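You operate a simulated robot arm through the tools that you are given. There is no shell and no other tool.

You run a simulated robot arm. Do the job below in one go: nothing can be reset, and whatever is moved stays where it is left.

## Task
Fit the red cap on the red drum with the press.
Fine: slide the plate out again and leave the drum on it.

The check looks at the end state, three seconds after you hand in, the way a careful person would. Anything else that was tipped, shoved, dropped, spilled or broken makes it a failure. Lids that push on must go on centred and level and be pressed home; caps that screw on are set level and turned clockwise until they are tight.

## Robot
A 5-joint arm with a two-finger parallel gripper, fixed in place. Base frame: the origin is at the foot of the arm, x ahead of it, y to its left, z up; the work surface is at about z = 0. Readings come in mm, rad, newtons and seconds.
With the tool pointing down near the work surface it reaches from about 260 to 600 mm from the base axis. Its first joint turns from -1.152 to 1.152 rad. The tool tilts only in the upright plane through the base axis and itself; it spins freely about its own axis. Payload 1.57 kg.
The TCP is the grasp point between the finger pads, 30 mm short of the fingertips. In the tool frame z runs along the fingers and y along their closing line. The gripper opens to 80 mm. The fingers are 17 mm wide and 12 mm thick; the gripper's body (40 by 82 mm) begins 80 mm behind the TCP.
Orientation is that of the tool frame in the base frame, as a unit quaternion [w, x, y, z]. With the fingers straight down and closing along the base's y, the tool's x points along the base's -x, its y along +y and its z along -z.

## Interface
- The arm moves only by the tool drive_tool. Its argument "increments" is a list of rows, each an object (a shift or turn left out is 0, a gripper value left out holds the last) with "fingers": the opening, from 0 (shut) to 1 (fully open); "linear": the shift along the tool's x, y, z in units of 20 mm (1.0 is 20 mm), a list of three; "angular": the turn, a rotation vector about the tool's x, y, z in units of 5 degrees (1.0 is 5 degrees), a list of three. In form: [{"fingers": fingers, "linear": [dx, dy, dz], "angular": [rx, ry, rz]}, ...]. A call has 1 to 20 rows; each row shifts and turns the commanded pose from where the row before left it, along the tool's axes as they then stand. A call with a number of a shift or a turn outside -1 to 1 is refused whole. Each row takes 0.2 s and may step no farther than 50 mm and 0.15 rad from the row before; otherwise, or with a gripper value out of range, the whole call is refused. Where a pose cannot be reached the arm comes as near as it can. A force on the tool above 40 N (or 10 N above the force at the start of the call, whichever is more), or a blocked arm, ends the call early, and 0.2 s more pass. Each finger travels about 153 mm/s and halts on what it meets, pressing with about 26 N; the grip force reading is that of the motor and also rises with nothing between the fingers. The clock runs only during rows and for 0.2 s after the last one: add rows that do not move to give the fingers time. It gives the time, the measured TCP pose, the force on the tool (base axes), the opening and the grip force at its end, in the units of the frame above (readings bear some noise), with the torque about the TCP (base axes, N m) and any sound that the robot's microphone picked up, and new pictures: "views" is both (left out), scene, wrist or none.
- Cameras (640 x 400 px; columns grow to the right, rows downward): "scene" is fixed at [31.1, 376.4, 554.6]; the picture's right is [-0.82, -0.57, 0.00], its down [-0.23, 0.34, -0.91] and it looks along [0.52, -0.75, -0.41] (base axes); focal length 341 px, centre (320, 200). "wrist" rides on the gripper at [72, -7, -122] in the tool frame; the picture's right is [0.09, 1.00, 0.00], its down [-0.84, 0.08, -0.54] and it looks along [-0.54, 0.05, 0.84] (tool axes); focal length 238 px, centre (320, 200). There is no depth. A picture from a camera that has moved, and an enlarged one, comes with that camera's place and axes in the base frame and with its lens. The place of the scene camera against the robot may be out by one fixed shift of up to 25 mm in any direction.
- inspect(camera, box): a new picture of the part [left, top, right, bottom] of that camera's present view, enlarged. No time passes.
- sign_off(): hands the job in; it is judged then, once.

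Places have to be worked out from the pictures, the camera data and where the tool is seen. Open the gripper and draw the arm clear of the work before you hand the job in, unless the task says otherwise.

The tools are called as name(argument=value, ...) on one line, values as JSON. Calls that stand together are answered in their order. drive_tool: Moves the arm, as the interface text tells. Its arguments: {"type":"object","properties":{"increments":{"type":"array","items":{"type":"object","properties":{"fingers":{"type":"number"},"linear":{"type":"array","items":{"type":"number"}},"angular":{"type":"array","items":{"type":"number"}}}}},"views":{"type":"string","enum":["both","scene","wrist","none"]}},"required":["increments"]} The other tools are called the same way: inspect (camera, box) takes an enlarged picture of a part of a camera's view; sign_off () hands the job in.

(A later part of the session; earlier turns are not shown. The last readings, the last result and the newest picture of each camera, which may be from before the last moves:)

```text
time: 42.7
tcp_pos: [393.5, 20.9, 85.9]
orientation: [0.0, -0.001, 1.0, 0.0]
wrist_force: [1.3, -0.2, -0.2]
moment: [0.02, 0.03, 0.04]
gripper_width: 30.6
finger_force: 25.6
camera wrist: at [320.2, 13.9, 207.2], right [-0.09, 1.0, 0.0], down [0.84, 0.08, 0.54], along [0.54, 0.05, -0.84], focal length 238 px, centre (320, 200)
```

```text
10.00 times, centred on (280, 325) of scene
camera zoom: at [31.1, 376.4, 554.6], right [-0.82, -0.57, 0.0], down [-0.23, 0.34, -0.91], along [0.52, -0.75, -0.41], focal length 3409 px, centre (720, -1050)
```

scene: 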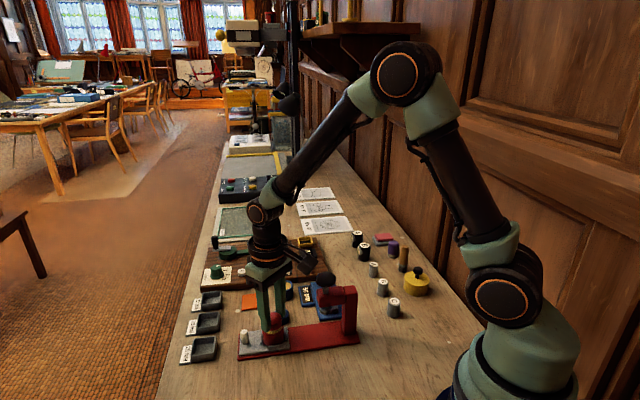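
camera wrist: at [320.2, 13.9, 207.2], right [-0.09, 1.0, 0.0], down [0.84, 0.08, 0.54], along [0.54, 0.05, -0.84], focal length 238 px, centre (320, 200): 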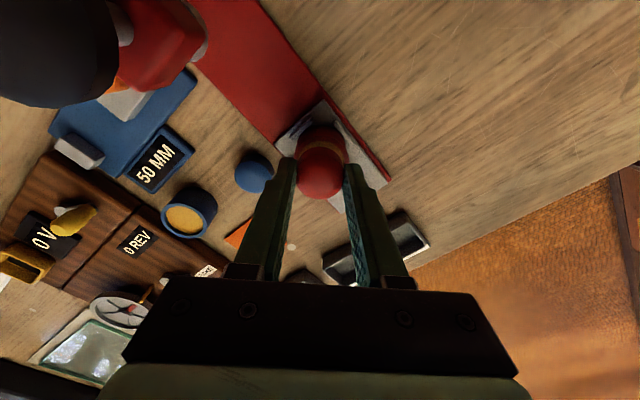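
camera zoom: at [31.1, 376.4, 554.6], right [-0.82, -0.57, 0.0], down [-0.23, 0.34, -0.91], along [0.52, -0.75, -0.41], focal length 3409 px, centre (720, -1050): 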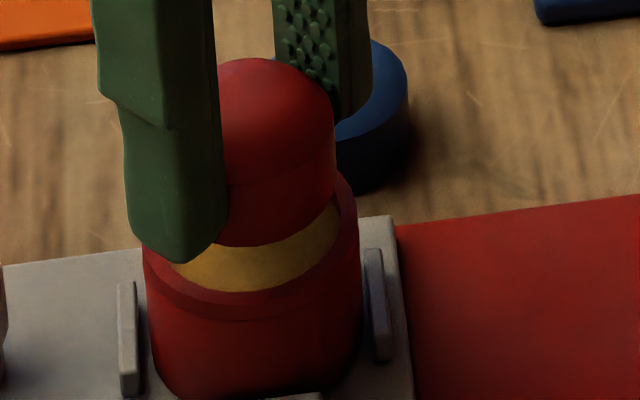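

The cap is now within about 0.5 mm of concentric. I nudge +0.4 mm in y and come down 6 mm, then look again before entering the rim.

drive_tool(increments=[{"linear": [0, 0.02, 0.1]}, {"linear": [0, 0, 0.1]}, {"linear": [0, 0, 0.1]}, {}, {}], views="wrist")

inspect(camera="wrist", box=[288, 122, 352, 166])

inspect(camera="scene", box=[260, 305, 300, 345])

```text
time: 43.9
tcp_pos: [393.7, 21.5, 80.2]
orientation: [0.0, 0.0, 1.0, 0.0]
wrist_force: [0.3, -0.2, -1.1]
moment: [0.01, 0.01, -0.01]
gripper_width: 30.8
finger_force: 25.7
camera wrist: at [320.3, 14.6, 201.6], right [-0.09, 1.0, 0.0], down [0.84, 0.08, 0.54], along [0.54, 0.05, -0.84], focal length 238 px, centre (320, 200)
```

wrist: 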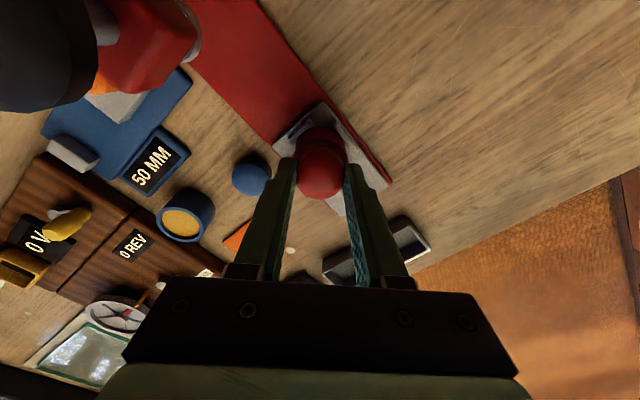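

```text
9.09 times, centred on (320, 144) of wrist
camera zoom: at [320.3, 14.6, 201.6], right [-0.09, 1.0, 0.0], down [0.84, 0.08, 0.54], along [0.54, 0.05, -0.84], focal length 2167 px, centre (320, 709)
```

zoom: 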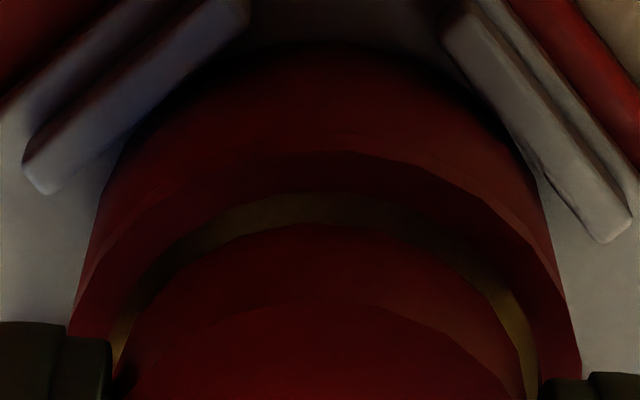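

```text
10.00 times, centred on (280, 325) of scene
camera zoom: at [31.1, 376.4, 554.6], right [-0.82, -0.57, 0.0], down [-0.23, 0.34, -0.91], along [0.52, -0.75, -0.41], focal length 3409 px, centre (720, -1050)
```

zoom: 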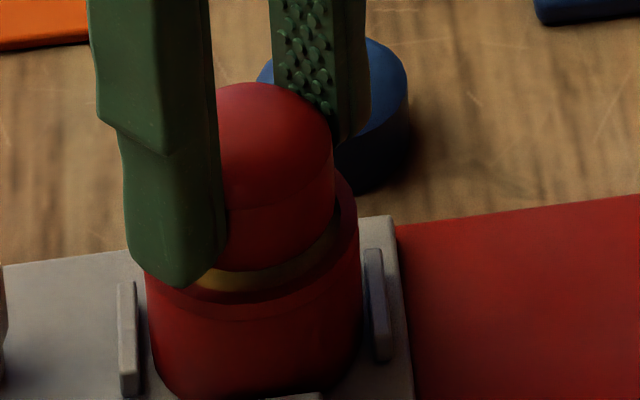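

Alignment is within about 0.5 mm in both directions. I make a last tiny correction and lower 4 mm in 1 mm steps into the rim, reading the force.

drive_tool(increments=[{"linear": [0.015, 0.01, 0.05]}, {"linear": [0, 0, 0.05]}, {"linear": [0, 0, 0.05]}, {"linear": [0, 0, 0.05]}, {}], views="wrist")

inspect(camera="wrist", box=[288, 122, 352, 166])

inspect(camera="scene", box=[260, 305, 300, 345])

```text
time: 45.1
tcp_pos: [392.9, 20.4, 75.4]
orientation: [0.001, 0.001, 1.0, 0.0]
wrist_force: [0.0, 0.7, -0.6]
moment: [-0.03, 0.0, -0.03]
gripper_width: 30.6
finger_force: 26.0
camera wrist: at [320.0, 13.5, 196.1], right [-0.09, 1.0, 0.0], down [0.84, 0.08, 0.54], along [0.54, 0.05, -0.84], focal length 238 px, centre (320, 200)
```

wrist: 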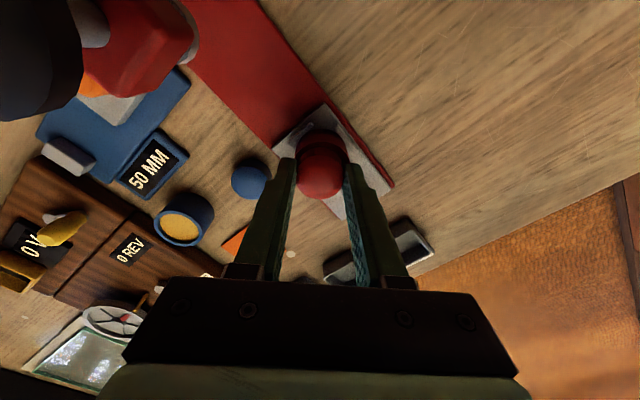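

```text
9.09 times, centred on (320, 144) of wrist
camera zoom: at [320.0, 13.5, 196.1], right [-0.09, 1.0, 0.0], down [0.84, 0.08, 0.54], along [0.54, 0.05, -0.84], focal length 2167 px, centre (320, 709)
```

zoom: 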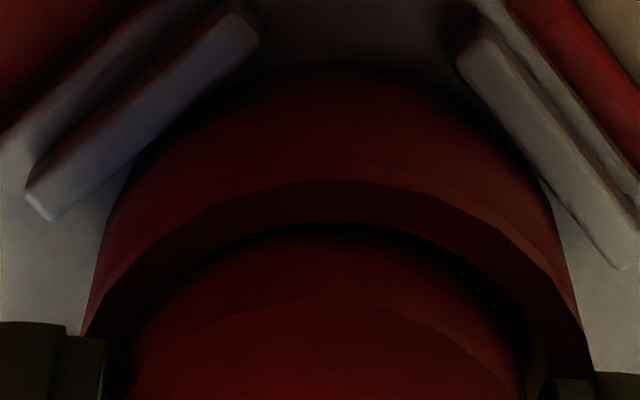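

```text
10.00 times, centred on (280, 325) of scene
camera zoom: at [31.1, 376.4, 554.6], right [-0.82, -0.57, 0.0], down [-0.23, 0.34, -0.91], along [0.52, -0.75, -0.41], focal length 3409 px, centre (720, -1050)
```

zoom: 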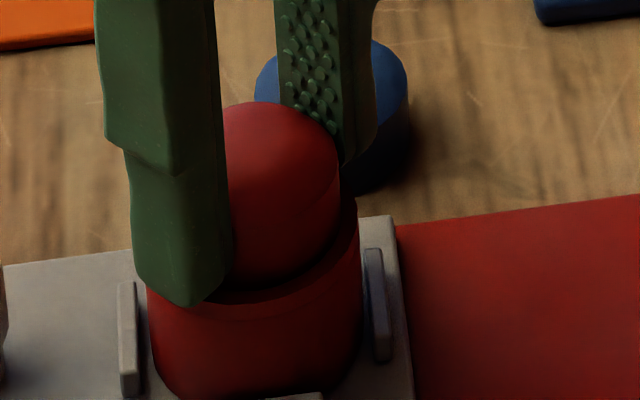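

There's no contact force yet, and the cap bottom is about at rim level. The arm drifted −1 mm in y, so I correct +0.9 mm in y and check before going further.

drive_tool(increments=[{"linear": [0, 0.045, 0]}, {}, {}], views="wrist")

inspect(camera="wrist", box=[288, 122, 352, 166])

inspect(camera="scene", box=[265, 315, 295, 340])

```text
time: 45.9
tcp_pos: [393.2, 21.7, 75.6]
orientation: [0.0, 0.0, 1.0, -0.001]
wrist_force: [0.4, 0.3, 0.3]
moment: [-0.01, 0.05, 0.0]
gripper_width: 30.8
finger_force: 25.7
camera wrist: at [320.2, 15.4, 196.7], right [-0.09, 1.0, 0.0], down [0.84, 0.08, 0.54], along [0.54, 0.05, -0.84], focal length 238 px, centre (320, 200)
```

wrist: 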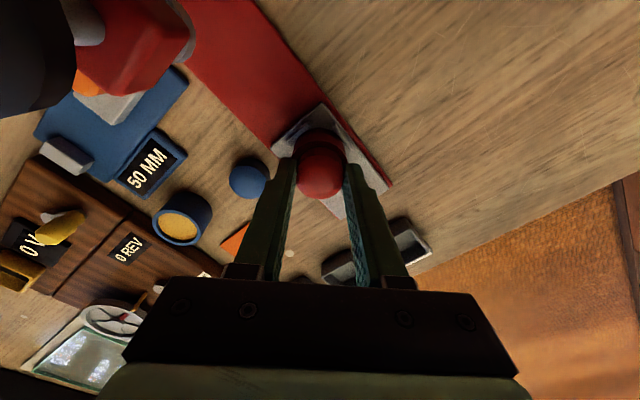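

```text
9.09 times, centred on (320, 144) of wrist
camera zoom: at [320.2, 15.4, 196.7], right [-0.09, 1.0, 0.0], down [0.84, 0.08, 0.54], along [0.54, 0.05, -0.84], focal length 2167 px, centre (320, 709)
```

zoom: 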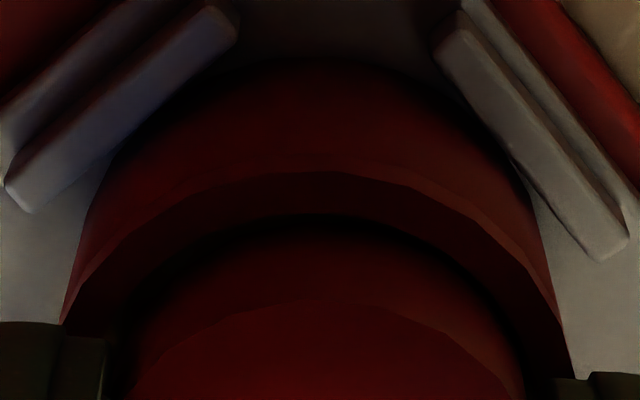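

```text
16.00 times, centred on (280, 328) of scene
camera zoom: at [31.1, 376.4, 554.6], right [-0.82, -0.57, 0.0], down [-0.23, 0.34, -0.91], along [0.52, -0.75, -0.41], focal length 5455 px, centre (960, -1840)
```

zoom: 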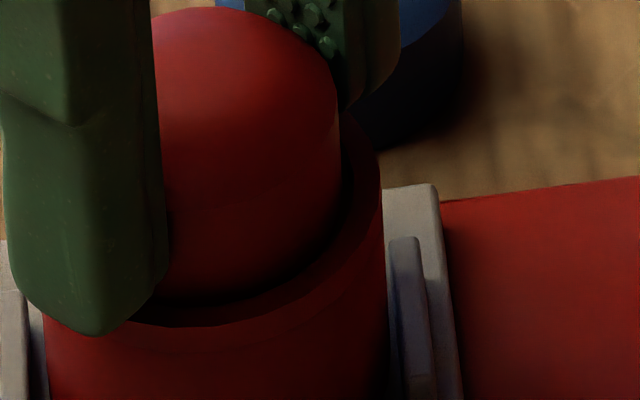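

Now the cap is about 0.7 mm on the +y side, since the arm's small moves scatter by about a millimetre. I make one more small correction.

drive_tool(increments=[{"linear": [0, -0.025, 0]}, {}, {}], views="wrist")

inspect(camera="wrist", box=[288, 122, 352, 166])

```text
time: 46.7
tcp_pos: [394.6, 19.5, 74.7]
orientation: [-0.001, 0.0, 1.0, 0.0]
wrist_force: [0.9, -0.7, -0.5]
moment: [-0.01, 0.02, 0.0]
gripper_width: 30.9
finger_force: 25.9
camera wrist: at [319.7, 14.3, 196.7], right [-0.09, 1.0, 0.0], down [0.84, 0.08, 0.54], along [0.54, 0.05, -0.84], focal length 238 px, centre (320, 200)
```

wrist: 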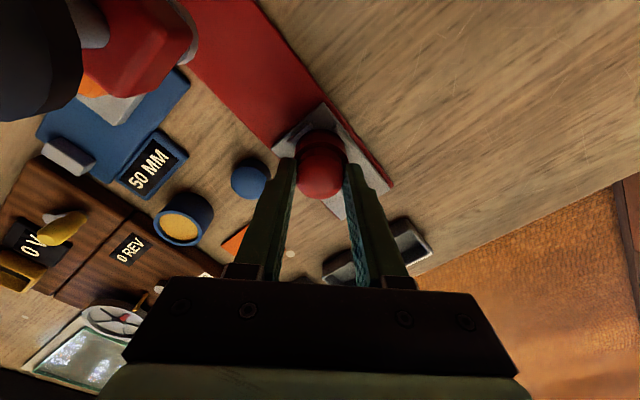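

```text
9.09 times, centred on (320, 144) of wrist
camera zoom: at [319.7, 14.3, 196.7], right [-0.09, 1.0, 0.0], down [0.84, 0.08, 0.54], along [0.54, 0.05, -0.84], focal length 2167 px, centre (320, 709)
```

zoom: 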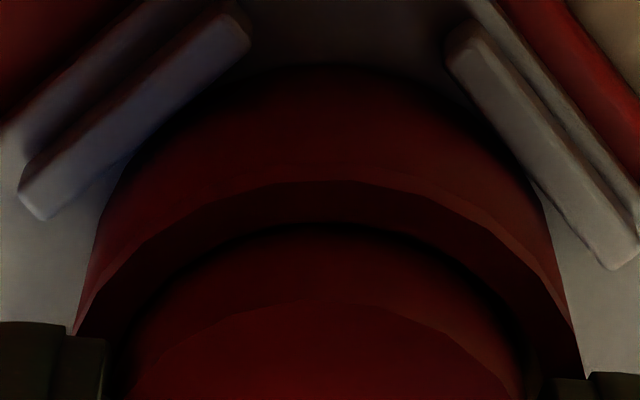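

The cap and rim are now concentric to within a few tenths. I lower in 1 mm steps until it touches.

drive_tool(increments=[{"linear": [0, 0, 0.05]}, {"linear": [0, 0, 0.05]}, {"linear": [0, 0, 0.05]}, {}], views="wrist")

inspect(camera="wrist", box=[288, 122, 352, 166])

inspect(camera="scene", box=[255, 310, 300, 350])

```text
time: 47.7
tcp_pos: [393.1, 21.0, 73.6]
orientation: [0.0, 0.001, 1.0, 0.001]
wrist_force: [-8.3, -2.8, 22.6]
moment: [-0.2, 0.34, -0.03]
gripper_width: 30.4
finger_force: 26.0
camera wrist: at [320.5, 14.5, 194.3], right [-0.09, 1.0, 0.0], down [0.84, 0.08, 0.54], along [0.54, 0.05, -0.84], focal length 238 px, centre (320, 200)
```

wrist: 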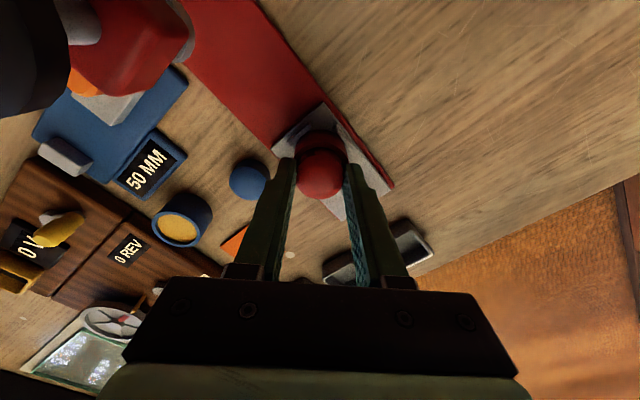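

```text
9.09 times, centred on (320, 144) of wrist
camera zoom: at [320.5, 14.5, 194.3], right [-0.09, 1.0, 0.0], down [0.84, 0.08, 0.54], along [0.54, 0.05, -0.84], focal length 2167 px, centre (320, 709)
```

zoom: 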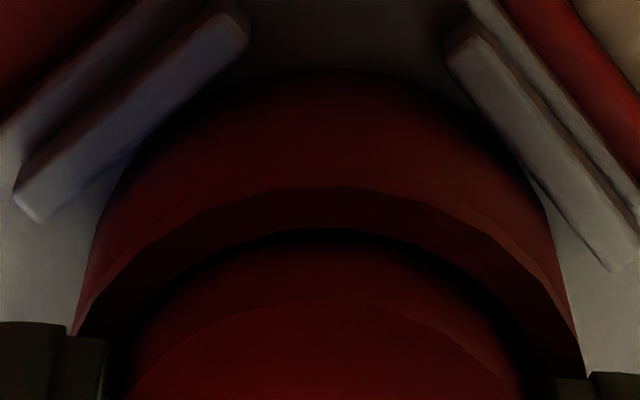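

```text
10.00 times, centred on (278, 330) of scene
camera zoom: at [31.0, 376.4, 554.6], right [-0.82, -0.57, 0.0], down [-0.23, 0.34, -0.91], along [0.52, -0.75, -0.41], focal length 3409 px, centre (745, -1100)
```

zoom: 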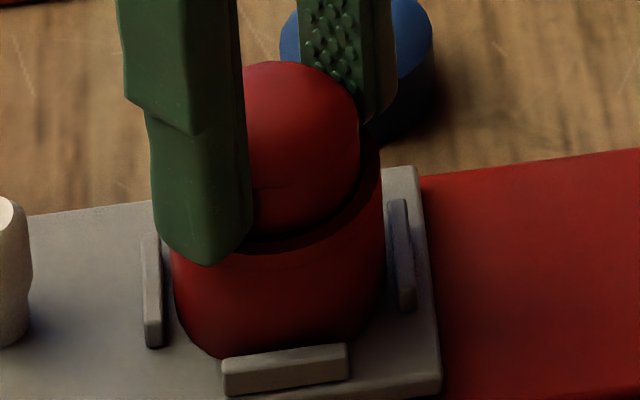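

Contact came at 23 N with the cap about 4 mm inside the rim, looking level and centred. I relieve the push by 0.6 mm, open the fingers and rise straight up.

drive_tool(increments=[{"linear": [0, 0, -0.03]}, {}, {"fingers": 0.45}, {"fingers": 0.55}, {"fingers": 0.7}, {}, {"linear": [0, 0, -0.2]}, {"linear": [0, 0, -0.5]}, {"linear": [0, 0, -0.8]}, {"linear": [0, 0, -0.8]}, {}], views="both")

inspect(camera="wrist", box=[265, 80, 375, 180])

inspect(camera="scene", box=[255, 310, 300, 350])

```text
time: 50.1
tcp_pos: [393.9, 22.4, 119.1]
orientation: [0.001, -0.001, 1.0, 0.001]
wrist_force: [0.2, 0.3, 0.6]
moment: [0.0, 0.02, 0.01]
gripper_width: 55.9
finger_force: 0.1
camera wrist: at [320.4, 16.0, 241.1], right [-0.09, 1.0, 0.0], down [0.84, 0.08, 0.54], along [0.54, 0.05, -0.84], focal length 238 px, centre (320, 200)
```

scene: 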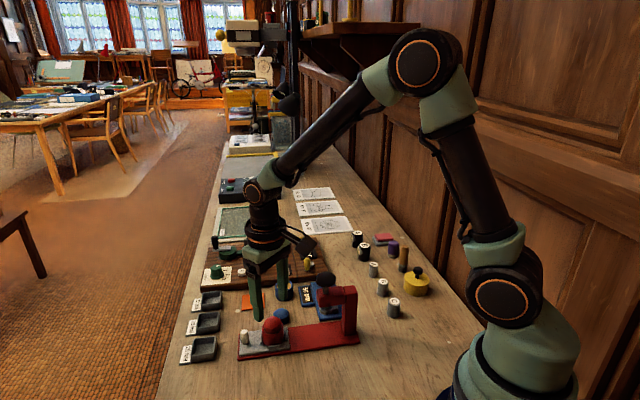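
wrist: 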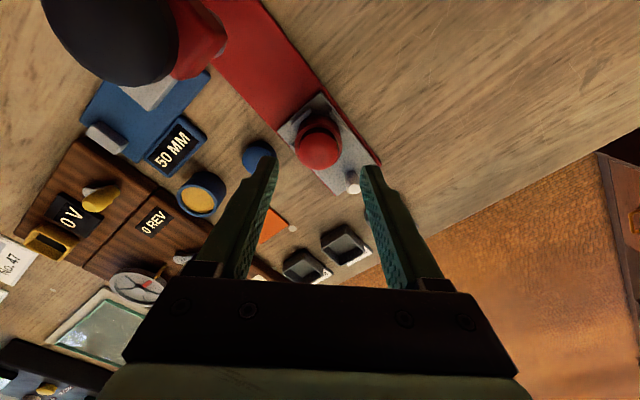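

```text
4.00 times, centred on (320, 130) of wrist
camera zoom: at [320.4, 16.0, 241.1], right [-0.09, 1.0, 0.0], down [0.84, 0.08, 0.54], along [0.54, 0.05, -0.84], focal length 953 px, centre (320, 480)
```

zoom: 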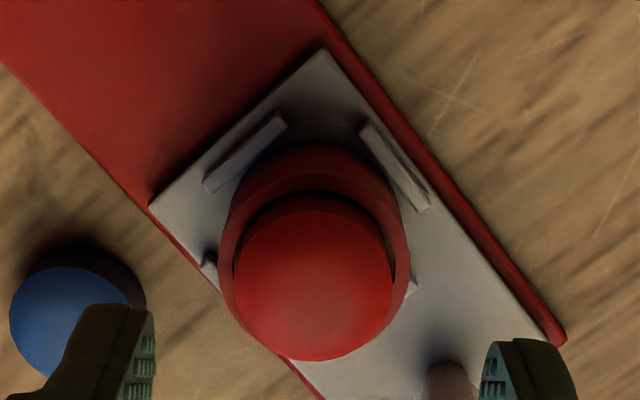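

```text
10.00 times, centred on (278, 330) of scene
camera zoom: at [31.1, 376.4, 554.6], right [-0.82, -0.57, 0.0], down [-0.23, 0.34, -0.91], along [0.52, -0.75, -0.41], focal length 3409 px, centre (745, -1100)
```

zoom: 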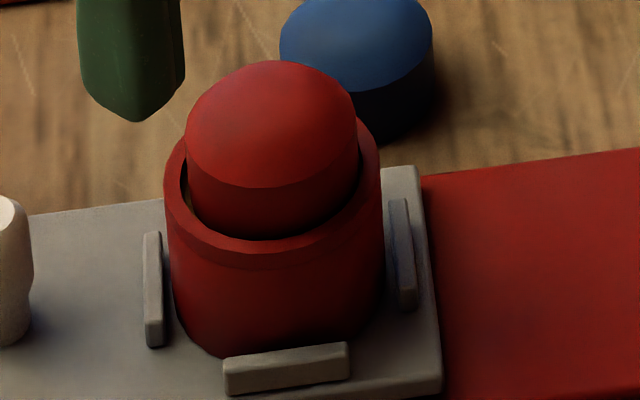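

The cap sits concentric and level in the rim. Triangulation puts the ram at about (320,-54), roughly 105 mm along the rail from the pocket, with its knob at about z=140. Next I turn the gripper 135° so it can hold the peg across the slide, with its camera on the side away from the press.

drive_tool(increments=[{"linear": [0, 0, -0.5], "angular": [0, 0, 0.5]}, {"angular": [0, 0, 1]}, {"angular": [0, 0, 1]}, {"angular": [0, 0, 1]}, {"angular": [0, 0, 1]}, {"angular": [0, 0, 1]}, {"angular": [0, 0, 1]}, {"angular": [0, 0, 1]}, {"angular": [0, 0, 1]}, {"angular": [0, 0, 1]}, {"angular": [0, 0, 1]}, {"angular": [0, 0, 1]}, {"angular": [0, 0, 1]}, {"angular": [0, 0, 1]}, {"angular": [0, 0, 1]}, {"angular": [0, 0, 1]}, {"angular": [0, 0, 1]}, {"angular": [0, 0, 1]}, {"angular": [0, 0, 1]}, {"angular": [0, 0, 1]}], views="none")

drive_tool(increments=[{"angular": [0, 0, 1]}, {"angular": [0, 0, 1]}, {"angular": [0, 0, 1]}, {"angular": [0, 0, 1]}, {"angular": [0, 0, 1]}, {"angular": [0, 0, 1]}, {"angular": [0, 0, 1]}, {"angular": [0, 0, 0.5]}, {}, {}], views="both")

```text
time: 54.3
tcp_pos: [394.2, 21.6, 128.2]
orientation: [-0.001, 0.753, 0.658, -0.001]
wrist_force: [-0.3, -0.1, 0.1]
moment: [-0.01, -0.01, -0.04]
gripper_width: 56.0
finger_force: 0.1
```

```text
time: 56.5
tcp_pos: [391.9, 21.8, 128.6]
orientation: [0.0, 0.924, 0.382, 0.0]
wrist_force: [0.4, 0.9, 0.4]
moment: [-0.01, -0.04, 0.05]
gripper_width: 56.2
finger_force: 0.0
camera wrist: at [438.3, 77.7, 250.0], right [0.77, -0.64, 0.0], down [-0.54, -0.65, 0.54], along [-0.35, -0.42, -0.84], focal length 238 px, centre (320, 200)
```

scene: 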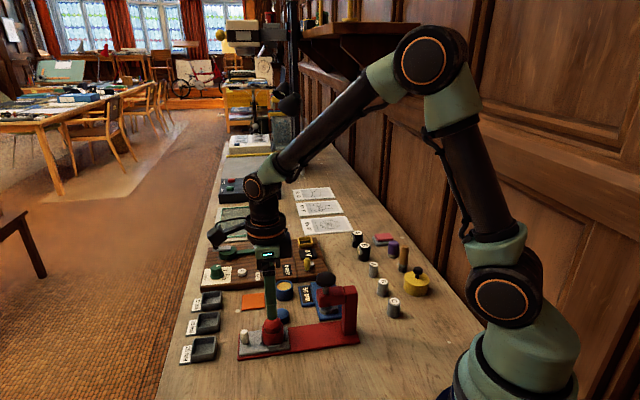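
wrist: 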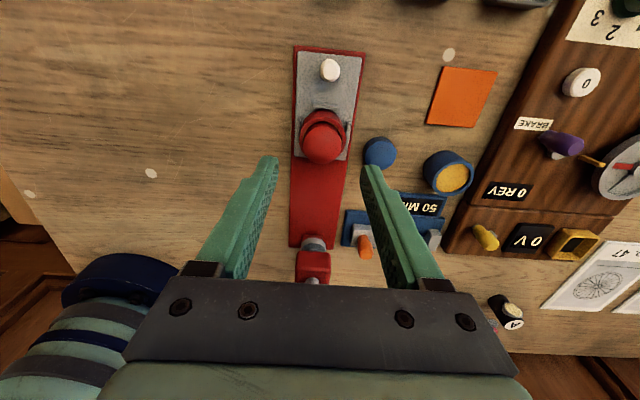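

The camera now looks along the rail toward the press. I zoom to locate the peg, the capped drum and the ram.

inspect(camera="wrist", box=[260, 30, 380, 180])

inspect(camera="wrist", box=[260, 180, 400, 290])

inspect(camera="scene", box=[225, 265, 365, 360])

```text
2.67 times, centred on (320, 105) of wrist
camera zoom: at [438.3, 77.7, 250.0], right [0.77, -0.64, 0.0], down [-0.54, -0.65, 0.54], along [-0.35, -0.42, -0.84], focal length 636 px, centre (320, 453)
```

zoom: 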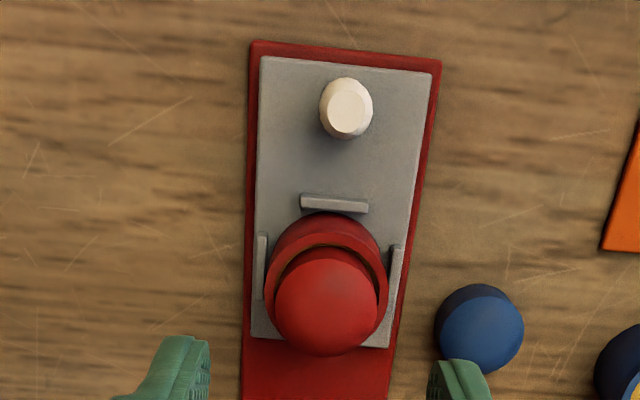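

```text
3.64 times, centred on (330, 235) of wrist
camera zoom: at [438.3, 77.7, 250.0], right [0.77, -0.64, 0.0], down [-0.54, -0.65, 0.54], along [-0.35, -0.42, -0.84], focal length 867 px, centre (284, 73)
```

zoom: 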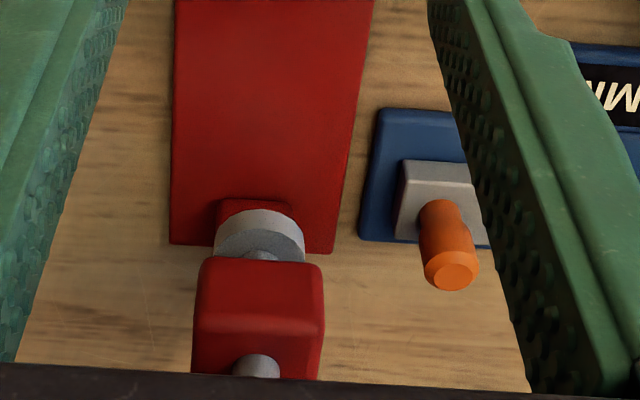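

```text
4.21 times, centred on (295, 312) of scene
camera zoom: at [31.1, 376.4, 554.6], right [-0.82, -0.57, 0.0], down [-0.23, 0.34, -0.91], along [0.52, -0.75, -0.41], focal length 1436 px, centre (425, -274)
```

zoom: 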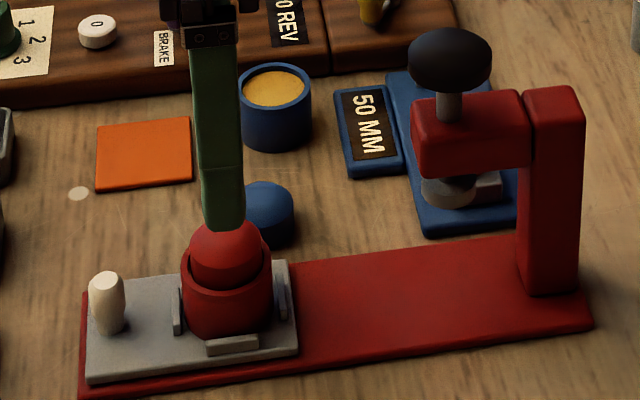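

Measured: the plate axis is at 45°, the peg is at (434,60), and the ram is at about (320,-53), so the slide is about 104 mm. I move over the peg and come down to about 8 mm above its top to check centring.

drive_tool(increments=[{"linear": [0.71, 0.034, 0]}, {"linear": [0.71, 0.034, 0]}, {"linear": [0.71, 0.034, 0]}, {"linear": [0.71, 0.034, 0]}, {"linear": [0, 0, 0.8]}, {"linear": [0, 0, 0.8]}, {"linear": [0, 0, 0.6]}, {}, {}], views="both")

inspect(camera="wrist", box=[240, 100, 400, 240])

inspect(camera="scene", box=[225, 265, 365, 360])

```text
time: 58.5
tcp_pos: [434.8, 60.6, 82.7]
orientation: [0.0, 0.924, 0.383, 0.0]
wrist_force: [0.6, -0.2, -0.3]
moment: [0.0, 0.02, 0.01]
gripper_width: 56.1
finger_force: 0.0
camera wrist: at [480.2, 116.5, 204.6], right [0.77, -0.64, 0.0], down [-0.54, -0.65, 0.54], along [-0.35, -0.42, -0.84], focal length 238 px, centre (320, 200)
```

scene: 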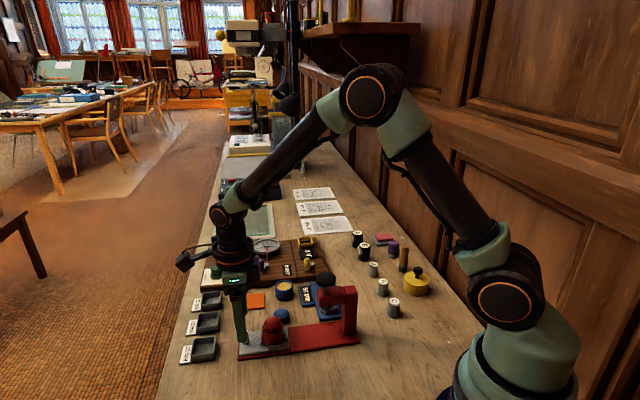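
wrist: 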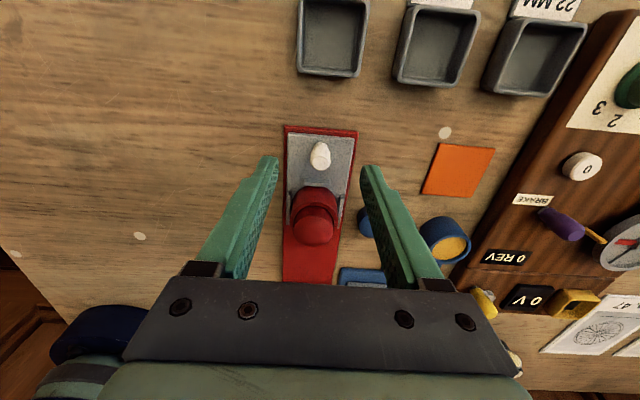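

```text
2.86 times, centred on (320, 170) of wrist
camera zoom: at [480.2, 116.5, 204.6], right [0.77, -0.64, 0.0], down [-0.54, -0.65, 0.54], along [-0.35, -0.42, -0.84], focal length 681 px, centre (320, 286)
```

zoom: 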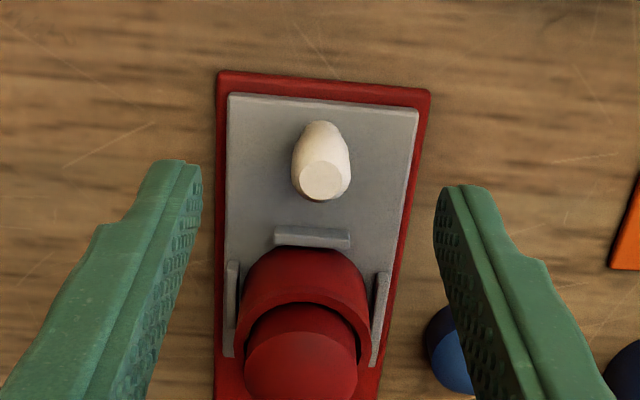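

```text
4.21 times, centred on (295, 312) of scene
camera zoom: at [31.1, 376.4, 554.6], right [-0.82, -0.57, 0.0], down [-0.23, 0.34, -0.91], along [0.52, -0.75, -0.41], focal length 1436 px, centre (425, -274)
```

zoom: 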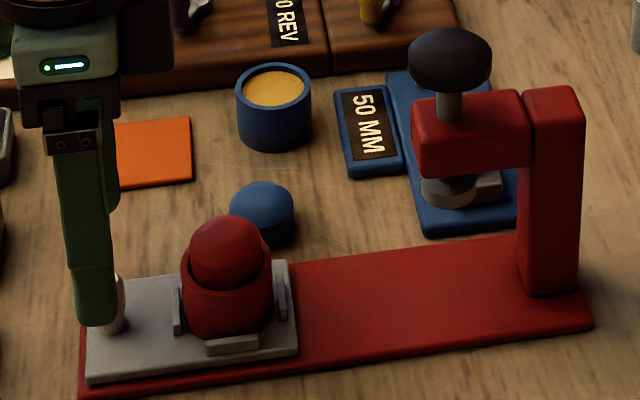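

The peg is centred under the TCP. I go down until the tips are around z=24, about half the peg's height, and close on it.

drive_tool(increments=[{"linear": [0, 0, 0.7]}, {"linear": [0, 0, 0.5]}, {"linear": [0, 0, 0.22]}, {}, {"fingers": 0.5}, {"fingers": 0.3}, {"fingers": 0.15}, {"fingers": 0.0}, {}, {}], views="both")

inspect(camera="scene", box=[225, 265, 365, 360])

inspect(camera="wrist", box=[260, 120, 380, 270])

```text
time: 60.7
tcp_pos: [436.0, 61.1, 56.0]
orientation: [0.001, 0.924, 0.382, 0.0]
wrist_force: [0.8, -0.8, -3.5]
moment: [-0.08, -0.31, 0.03]
gripper_width: 15.3
finger_force: 31.5
camera wrist: at [480.5, 116.5, 177.0], right [0.77, -0.64, 0.0], down [-0.54, -0.65, 0.54], along [-0.35, -0.42, -0.84], focal length 238 px, centre (320, 200)
```

scene: 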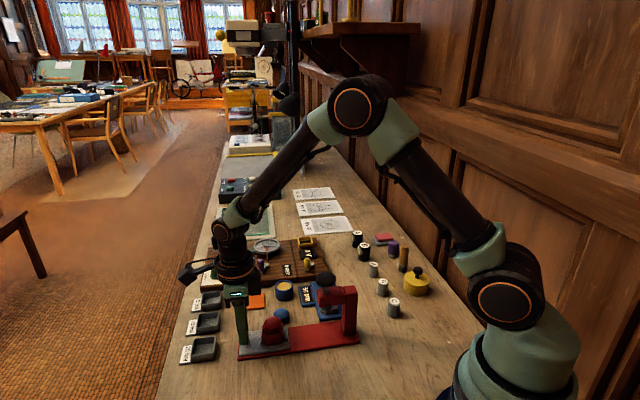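
wrist: 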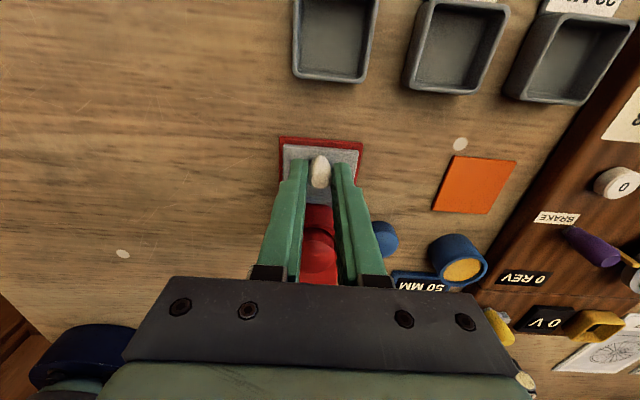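

```text
4.21 times, centred on (295, 312) of scene
camera zoom: at [31.1, 376.4, 554.6], right [-0.82, -0.57, 0.0], down [-0.23, 0.34, -0.91], along [0.52, -0.75, -0.41], focal length 1436 px, centre (425, -274)
```

zoom: 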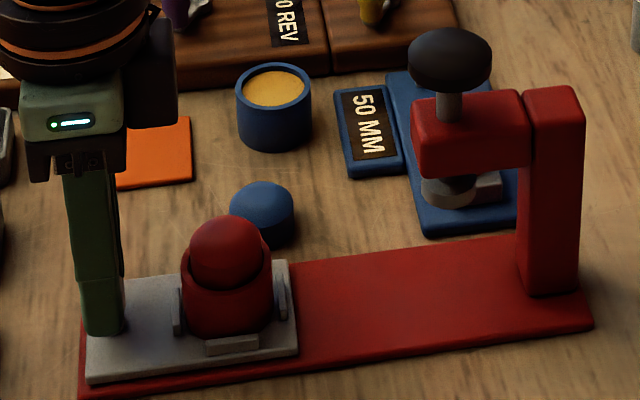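

```text
2.67 times, centred on (320, 195) of wrist
camera zoom: at [480.5, 116.5, 177.0], right [0.77, -0.64, 0.0], down [-0.54, -0.65, 0.54], along [-0.35, -0.42, -0.84], focal length 636 px, centre (320, 213)
```

zoom: 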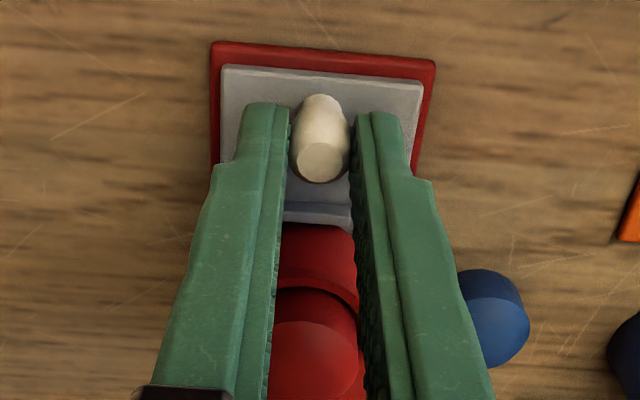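

The peg is held. I slide the plate slowly about 40 mm toward the press and check.

drive_tool(increments=[{"linear": [-0.1, 0, 0]}, {"linear": [-0.2, 0, 0]}, {"linear": [-0.25, 0, 0]}, {"linear": [-0.25, 0, 0]}, {"linear": [-0.25, 0, 0]}, {"linear": [-0.25, 0, 0]}, {"linear": [-0.25, 0, 0]}, {"linear": [-0.25, 0, 0]}, {"linear": [-0.2, 0, 0]}, {"linear": [-0.1, 0, 0]}, {}], views="both")

inspect(camera="scene", box=[225, 265, 365, 360])

inspect(camera="wrist", box=[260, 120, 380, 270])

```text
time: 63.1
tcp_pos: [404.2, 28.5, 55.1]
orientation: [0.0, 0.924, 0.383, -0.001]
wrist_force: [-3.4, 4.1, -17.4]
moment: [0.4, -0.49, -0.02]
gripper_width: 15.3
finger_force: 31.3
camera wrist: at [449.3, 85.0, 176.9], right [0.77, -0.64, 0.0], down [-0.54, -0.65, 0.54], along [-0.35, -0.42, -0.84], focal length 238 px, centre (320, 200)
```

scene: 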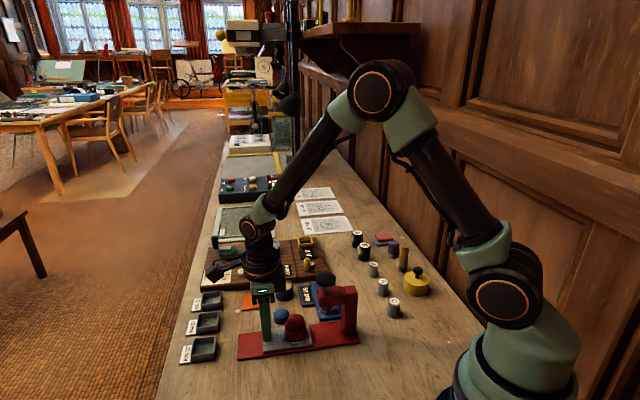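
wrist: 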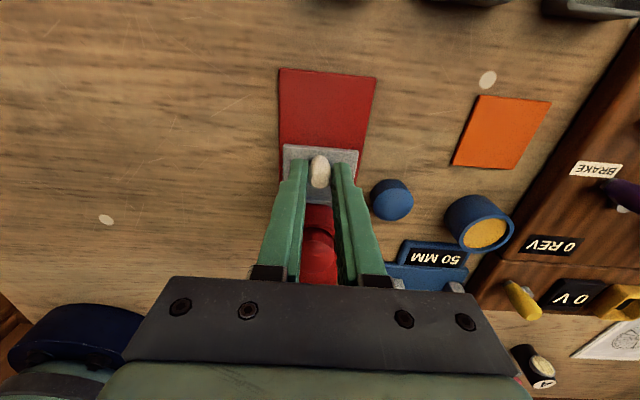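

```text
4.21 times, centred on (295, 312) of scene
camera zoom: at [31.2, 376.4, 554.6], right [-0.82, -0.57, 0.0], down [-0.23, 0.34, -0.91], along [0.52, -0.75, -0.41], focal length 1436 px, centre (425, -274)
```

zoom: 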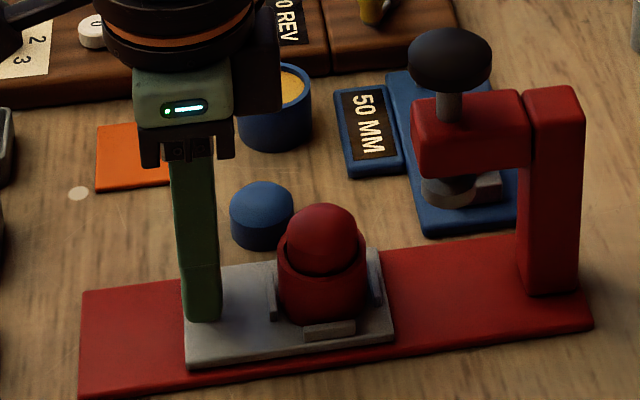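

```text
2.67 times, centred on (320, 195) of wrist
camera zoom: at [449.3, 85.0, 176.9], right [0.77, -0.64, 0.0], down [-0.54, -0.65, 0.54], along [-0.35, -0.42, -0.84], focal length 636 px, centre (320, 213)
```

zoom: 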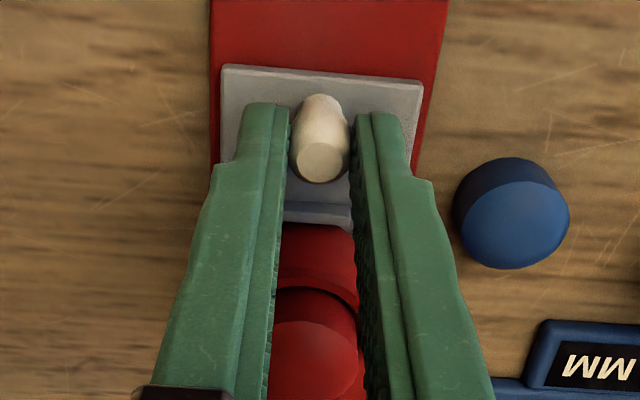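

The plate slides well with the drum and cap riding along; the arm is pulling up slightly (−17 N). I ease down 0.4 mm, slide another 20 mm and check the cap's clearance to the ram foot.

drive_tool(increments=[{"linear": [0, 0, 0.02]}, {"linear": [-0.1, 0, 0]}, {"linear": [-0.2, 0, 0]}, {"linear": [-0.25, 0, 0]}, {"linear": [-0.25, 0, 0]}, {"linear": [-0.2, 0, 0]}, {}, {}], views="both")

inspect(camera="scene", box=[270, 270, 370, 350])

```text
time: 64.9
tcp_pos: [390.5, 16.2, 55.5]
orientation: [0.0, 0.924, 0.383, -0.002]
wrist_force: [-16.3, 16.9, -0.1]
moment: [0.72, -0.12, -0.01]
gripper_width: 15.3
finger_force: 31.1
camera wrist: at [435.8, 71.2, 176.9], right [0.77, -0.64, 0.0], down [-0.53, -0.65, 0.54], along [-0.35, -0.42, -0.84], focal length 238 px, centre (320, 200)
```

scene: 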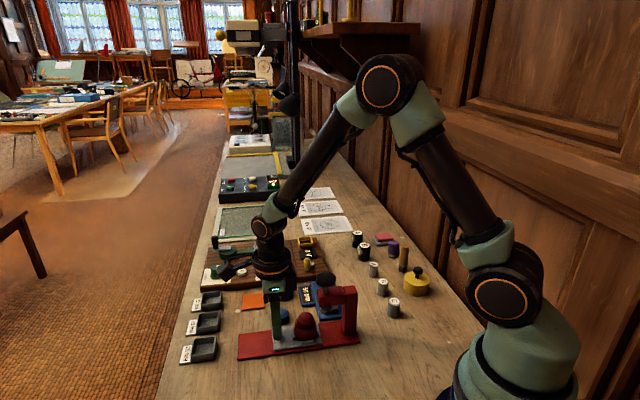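
wrist: 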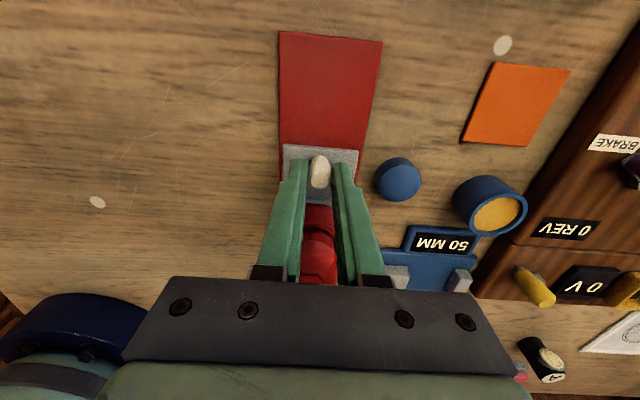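

```text
5.00 times, centred on (320, 310) of scene
camera zoom: at [31.1, 376.4, 554.6], right [-0.82, -0.57, 0.0], down [-0.23, 0.34, -0.91], along [0.52, -0.75, -0.41], focal length 1705 px, centre (320, -350)
```

zoom: 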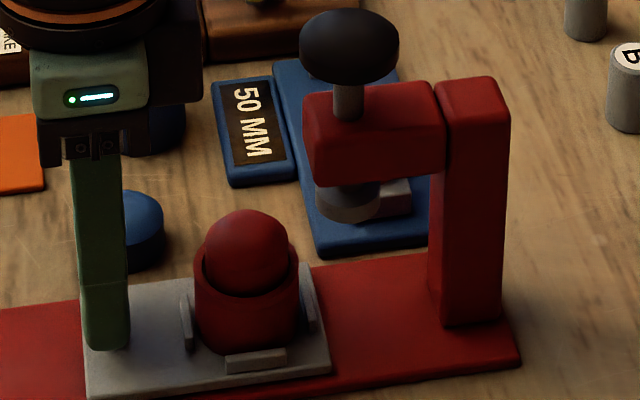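

The slide is at about 64 of 104 mm. The tool has a sideways load of about 23 N, which I will relieve. First I zoom in to compare the cap's top height with the ram foot.

inspect(camera="scene", box=[300, 290, 360, 335])

inspect(camera="scene", box=[320, 295, 350, 320])

```text
8.89 times, centred on (330, 312) of scene
camera zoom: at [31.1, 376.4, 554.6], right [-0.82, -0.57, 0.0], down [-0.23, 0.34, -0.91], along [0.52, -0.75, -0.41], focal length 3030 px, centre (231, -800)
```

zoom: 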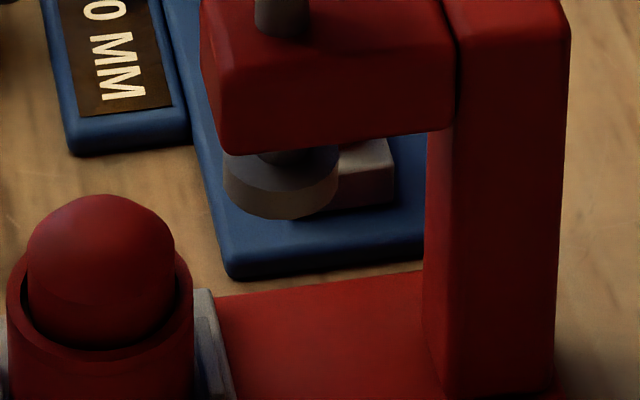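

```text
16.00 times, centred on (335, 308) of scene
camera zoom: at [31.1, 376.4, 554.6], right [-0.82, -0.57, 0.0], down [-0.23, 0.34, -0.91], along [0.52, -0.75, -0.41], focal length 5455 px, centre (80, -1520)
```

zoom: 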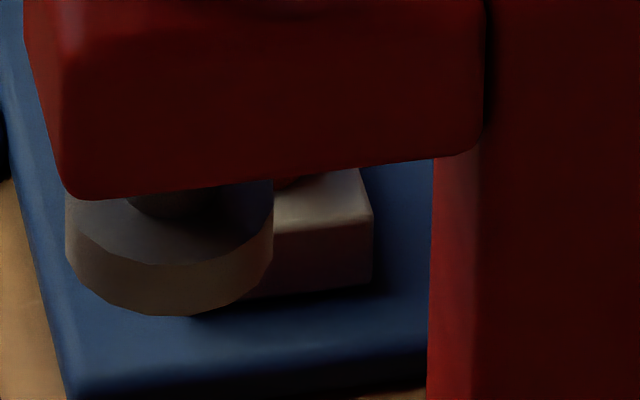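

The cap's top is about z=63.5 and the ram foot's underside about z=68, so it clears by roughly 4–5 mm, and the gripper body clears the knob. I relieve the sideways load and slide another 28 mm.

drive_tool(increments=[{"linear": [0, -0.03, 0]}, {"linear": [-0.1, 0, 0]}, {"linear": [-0.2, 0, 0]}, {"linear": [-0.25, 0, 0]}, {"linear": [-0.25, 0, 0]}, {"linear": [-0.25, 0, 0]}, {"linear": [-0.2, 0, 0]}, {"linear": [-0.15, 0, 0]}, {}, {}], views="both")

inspect(camera="scene", box=[270, 265, 370, 345])

```text
time: 67.1
tcp_pos: [370.3, -3.8, 54.0]
orientation: [-0.001, 0.924, 0.382, -0.001]
wrist_force: [-10.6, 9.9, 5.1]
moment: [-0.07, 0.35, -0.04]
gripper_width: 15.4
finger_force: 30.9
camera wrist: at [415.9, 51.4, 176.8], right [0.77, -0.64, 0.0], down [-0.54, -0.65, 0.54], along [-0.35, -0.42, -0.84], focal length 238 px, centre (320, 200)
```

scene: 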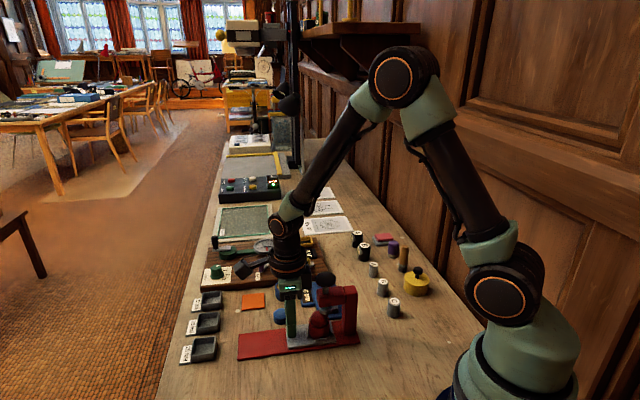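
wrist: 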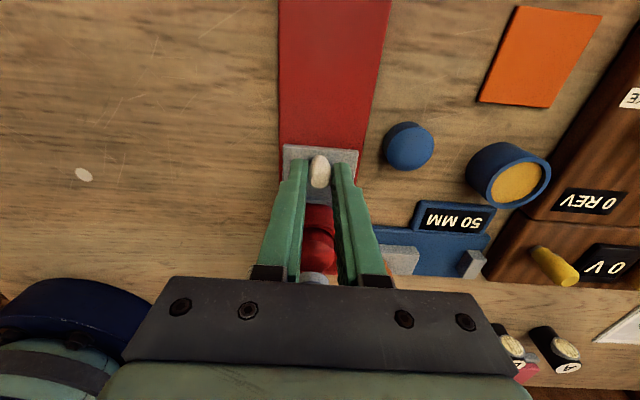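

```text
5.00 times, centred on (320, 305) of scene
camera zoom: at [31.1, 376.4, 554.6], right [-0.82, -0.57, 0.0], down [-0.23, 0.34, -0.91], along [0.52, -0.75, -0.41], focal length 1705 px, centre (320, -325)
```

zoom: 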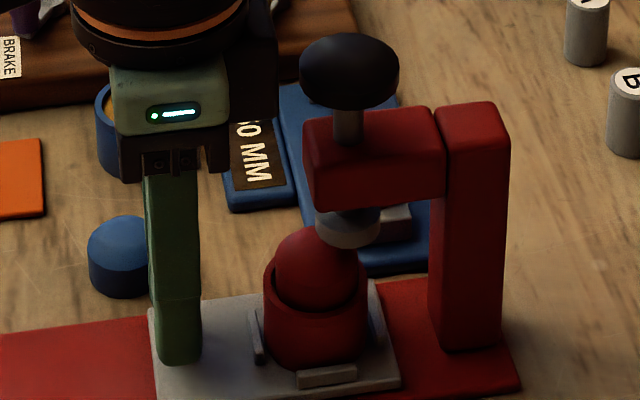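

At 92 mm, the cap is passing under the ram foot without touching. I continue in small steps toward the end of travel and watch for a stop.

drive_tool(increments=[{"linear": [0, -0.02, 0]}, {"linear": [-0.1, 0, 0]}, {"linear": [-0.1, 0, 0]}, {"linear": [-0.1, 0, 0]}, {"linear": [-0.1, 0, 0]}, {"linear": [-0.1, 0, 0]}, {}, {}], views="both")

inspect(camera="scene", box=[270, 265, 370, 345])

inspect(camera="wrist", box=[260, 130, 380, 290])

```text
time: 68.9
tcp_pos: [363.7, -10.3, 56.2]
orientation: [0.0, 0.924, 0.382, -0.001]
wrist_force: [4.8, -5.8, -23.9]
moment: [0.04, -0.01, -0.01]
gripper_width: 15.4
finger_force: 30.9
camera wrist: at [409.1, 45.0, 177.4], right [0.77, -0.64, 0.0], down [-0.54, -0.65, 0.54], along [-0.35, -0.42, -0.84], focal length 238 px, centre (320, 200)
```

scene: 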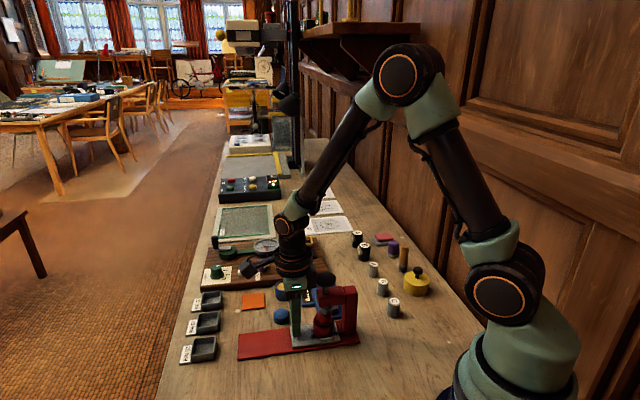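
wrist: 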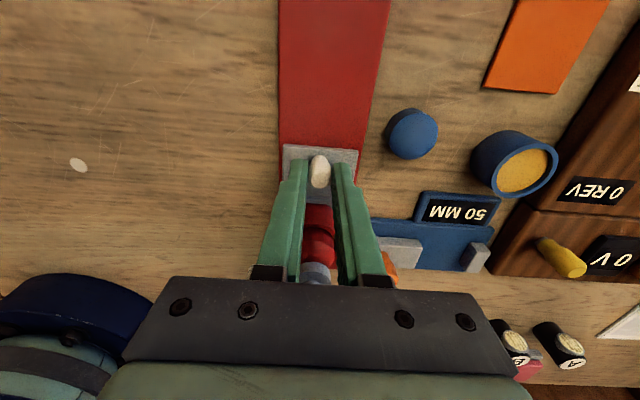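

```text
5.00 times, centred on (320, 305) of scene
camera zoom: at [31.2, 376.4, 554.6], right [-0.82, -0.57, 0.0], down [-0.23, 0.34, -0.91], along [0.52, -0.75, -0.41], focal length 1705 px, centre (320, -325)
```

zoom: 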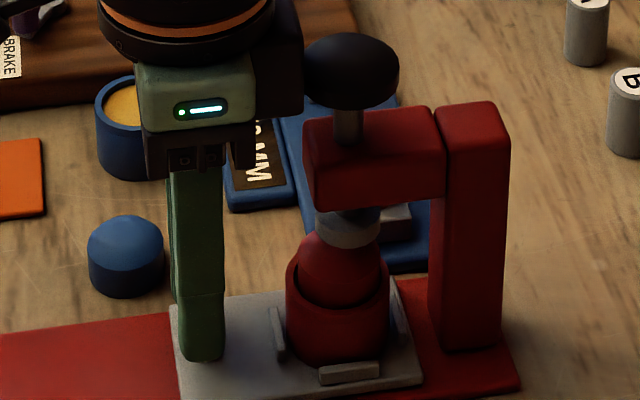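

```text
2.50 times, centred on (320, 210) of wrist
camera zoom: at [409.1, 45.0, 177.4], right [0.77, -0.64, 0.0], down [-0.54, -0.65, 0.54], along [-0.35, -0.42, -0.84], focal length 596 px, centre (320, 175)
```

zoom: 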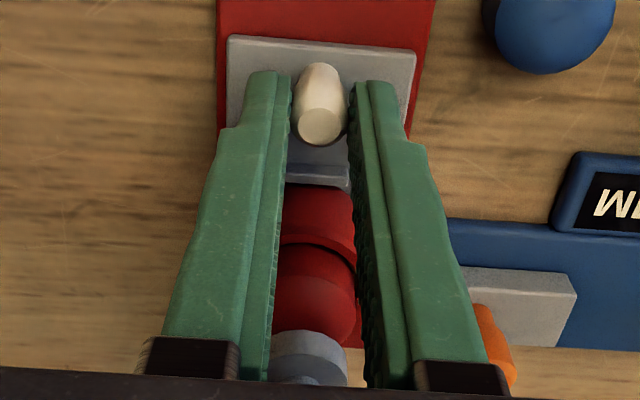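

At 101 mm, the cap looks nearly under the ram foot. Before the last few millimetres I check the space between the gripper and the black knob.

inspect(camera="scene", box=[270, 235, 350, 295])

inspect(camera="scene", box=[310, 295, 365, 345])

```text
6.67 times, centred on (310, 265) of scene
camera zoom: at [31.2, 376.4, 554.6], right [-0.82, -0.57, 0.0], down [-0.23, 0.34, -0.91], along [0.52, -0.75, -0.41], focal length 2273 px, centre (387, -233)
```

zoom: 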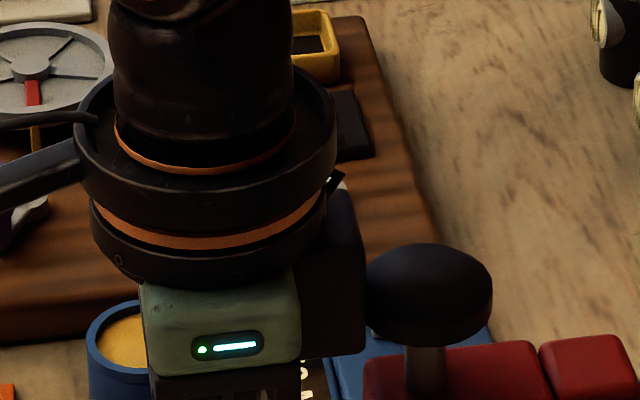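

```text
8.00 times, centred on (338, 320) of scene
camera zoom: at [31.2, 376.4, 554.6], right [-0.82, -0.57, 0.0], down [-0.23, 0.34, -0.91], along [0.52, -0.75, -0.41], focal length 2727 px, centre (180, -760)
```

zoom: 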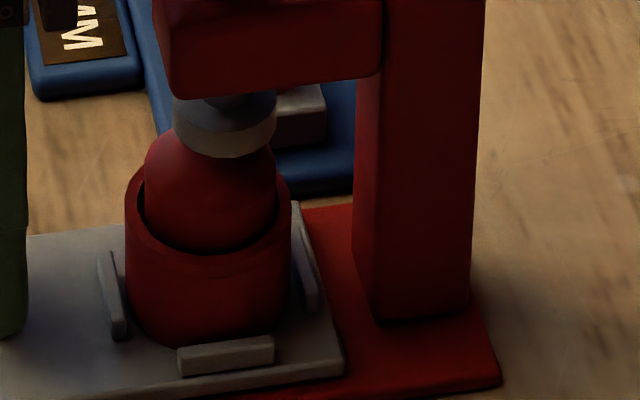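

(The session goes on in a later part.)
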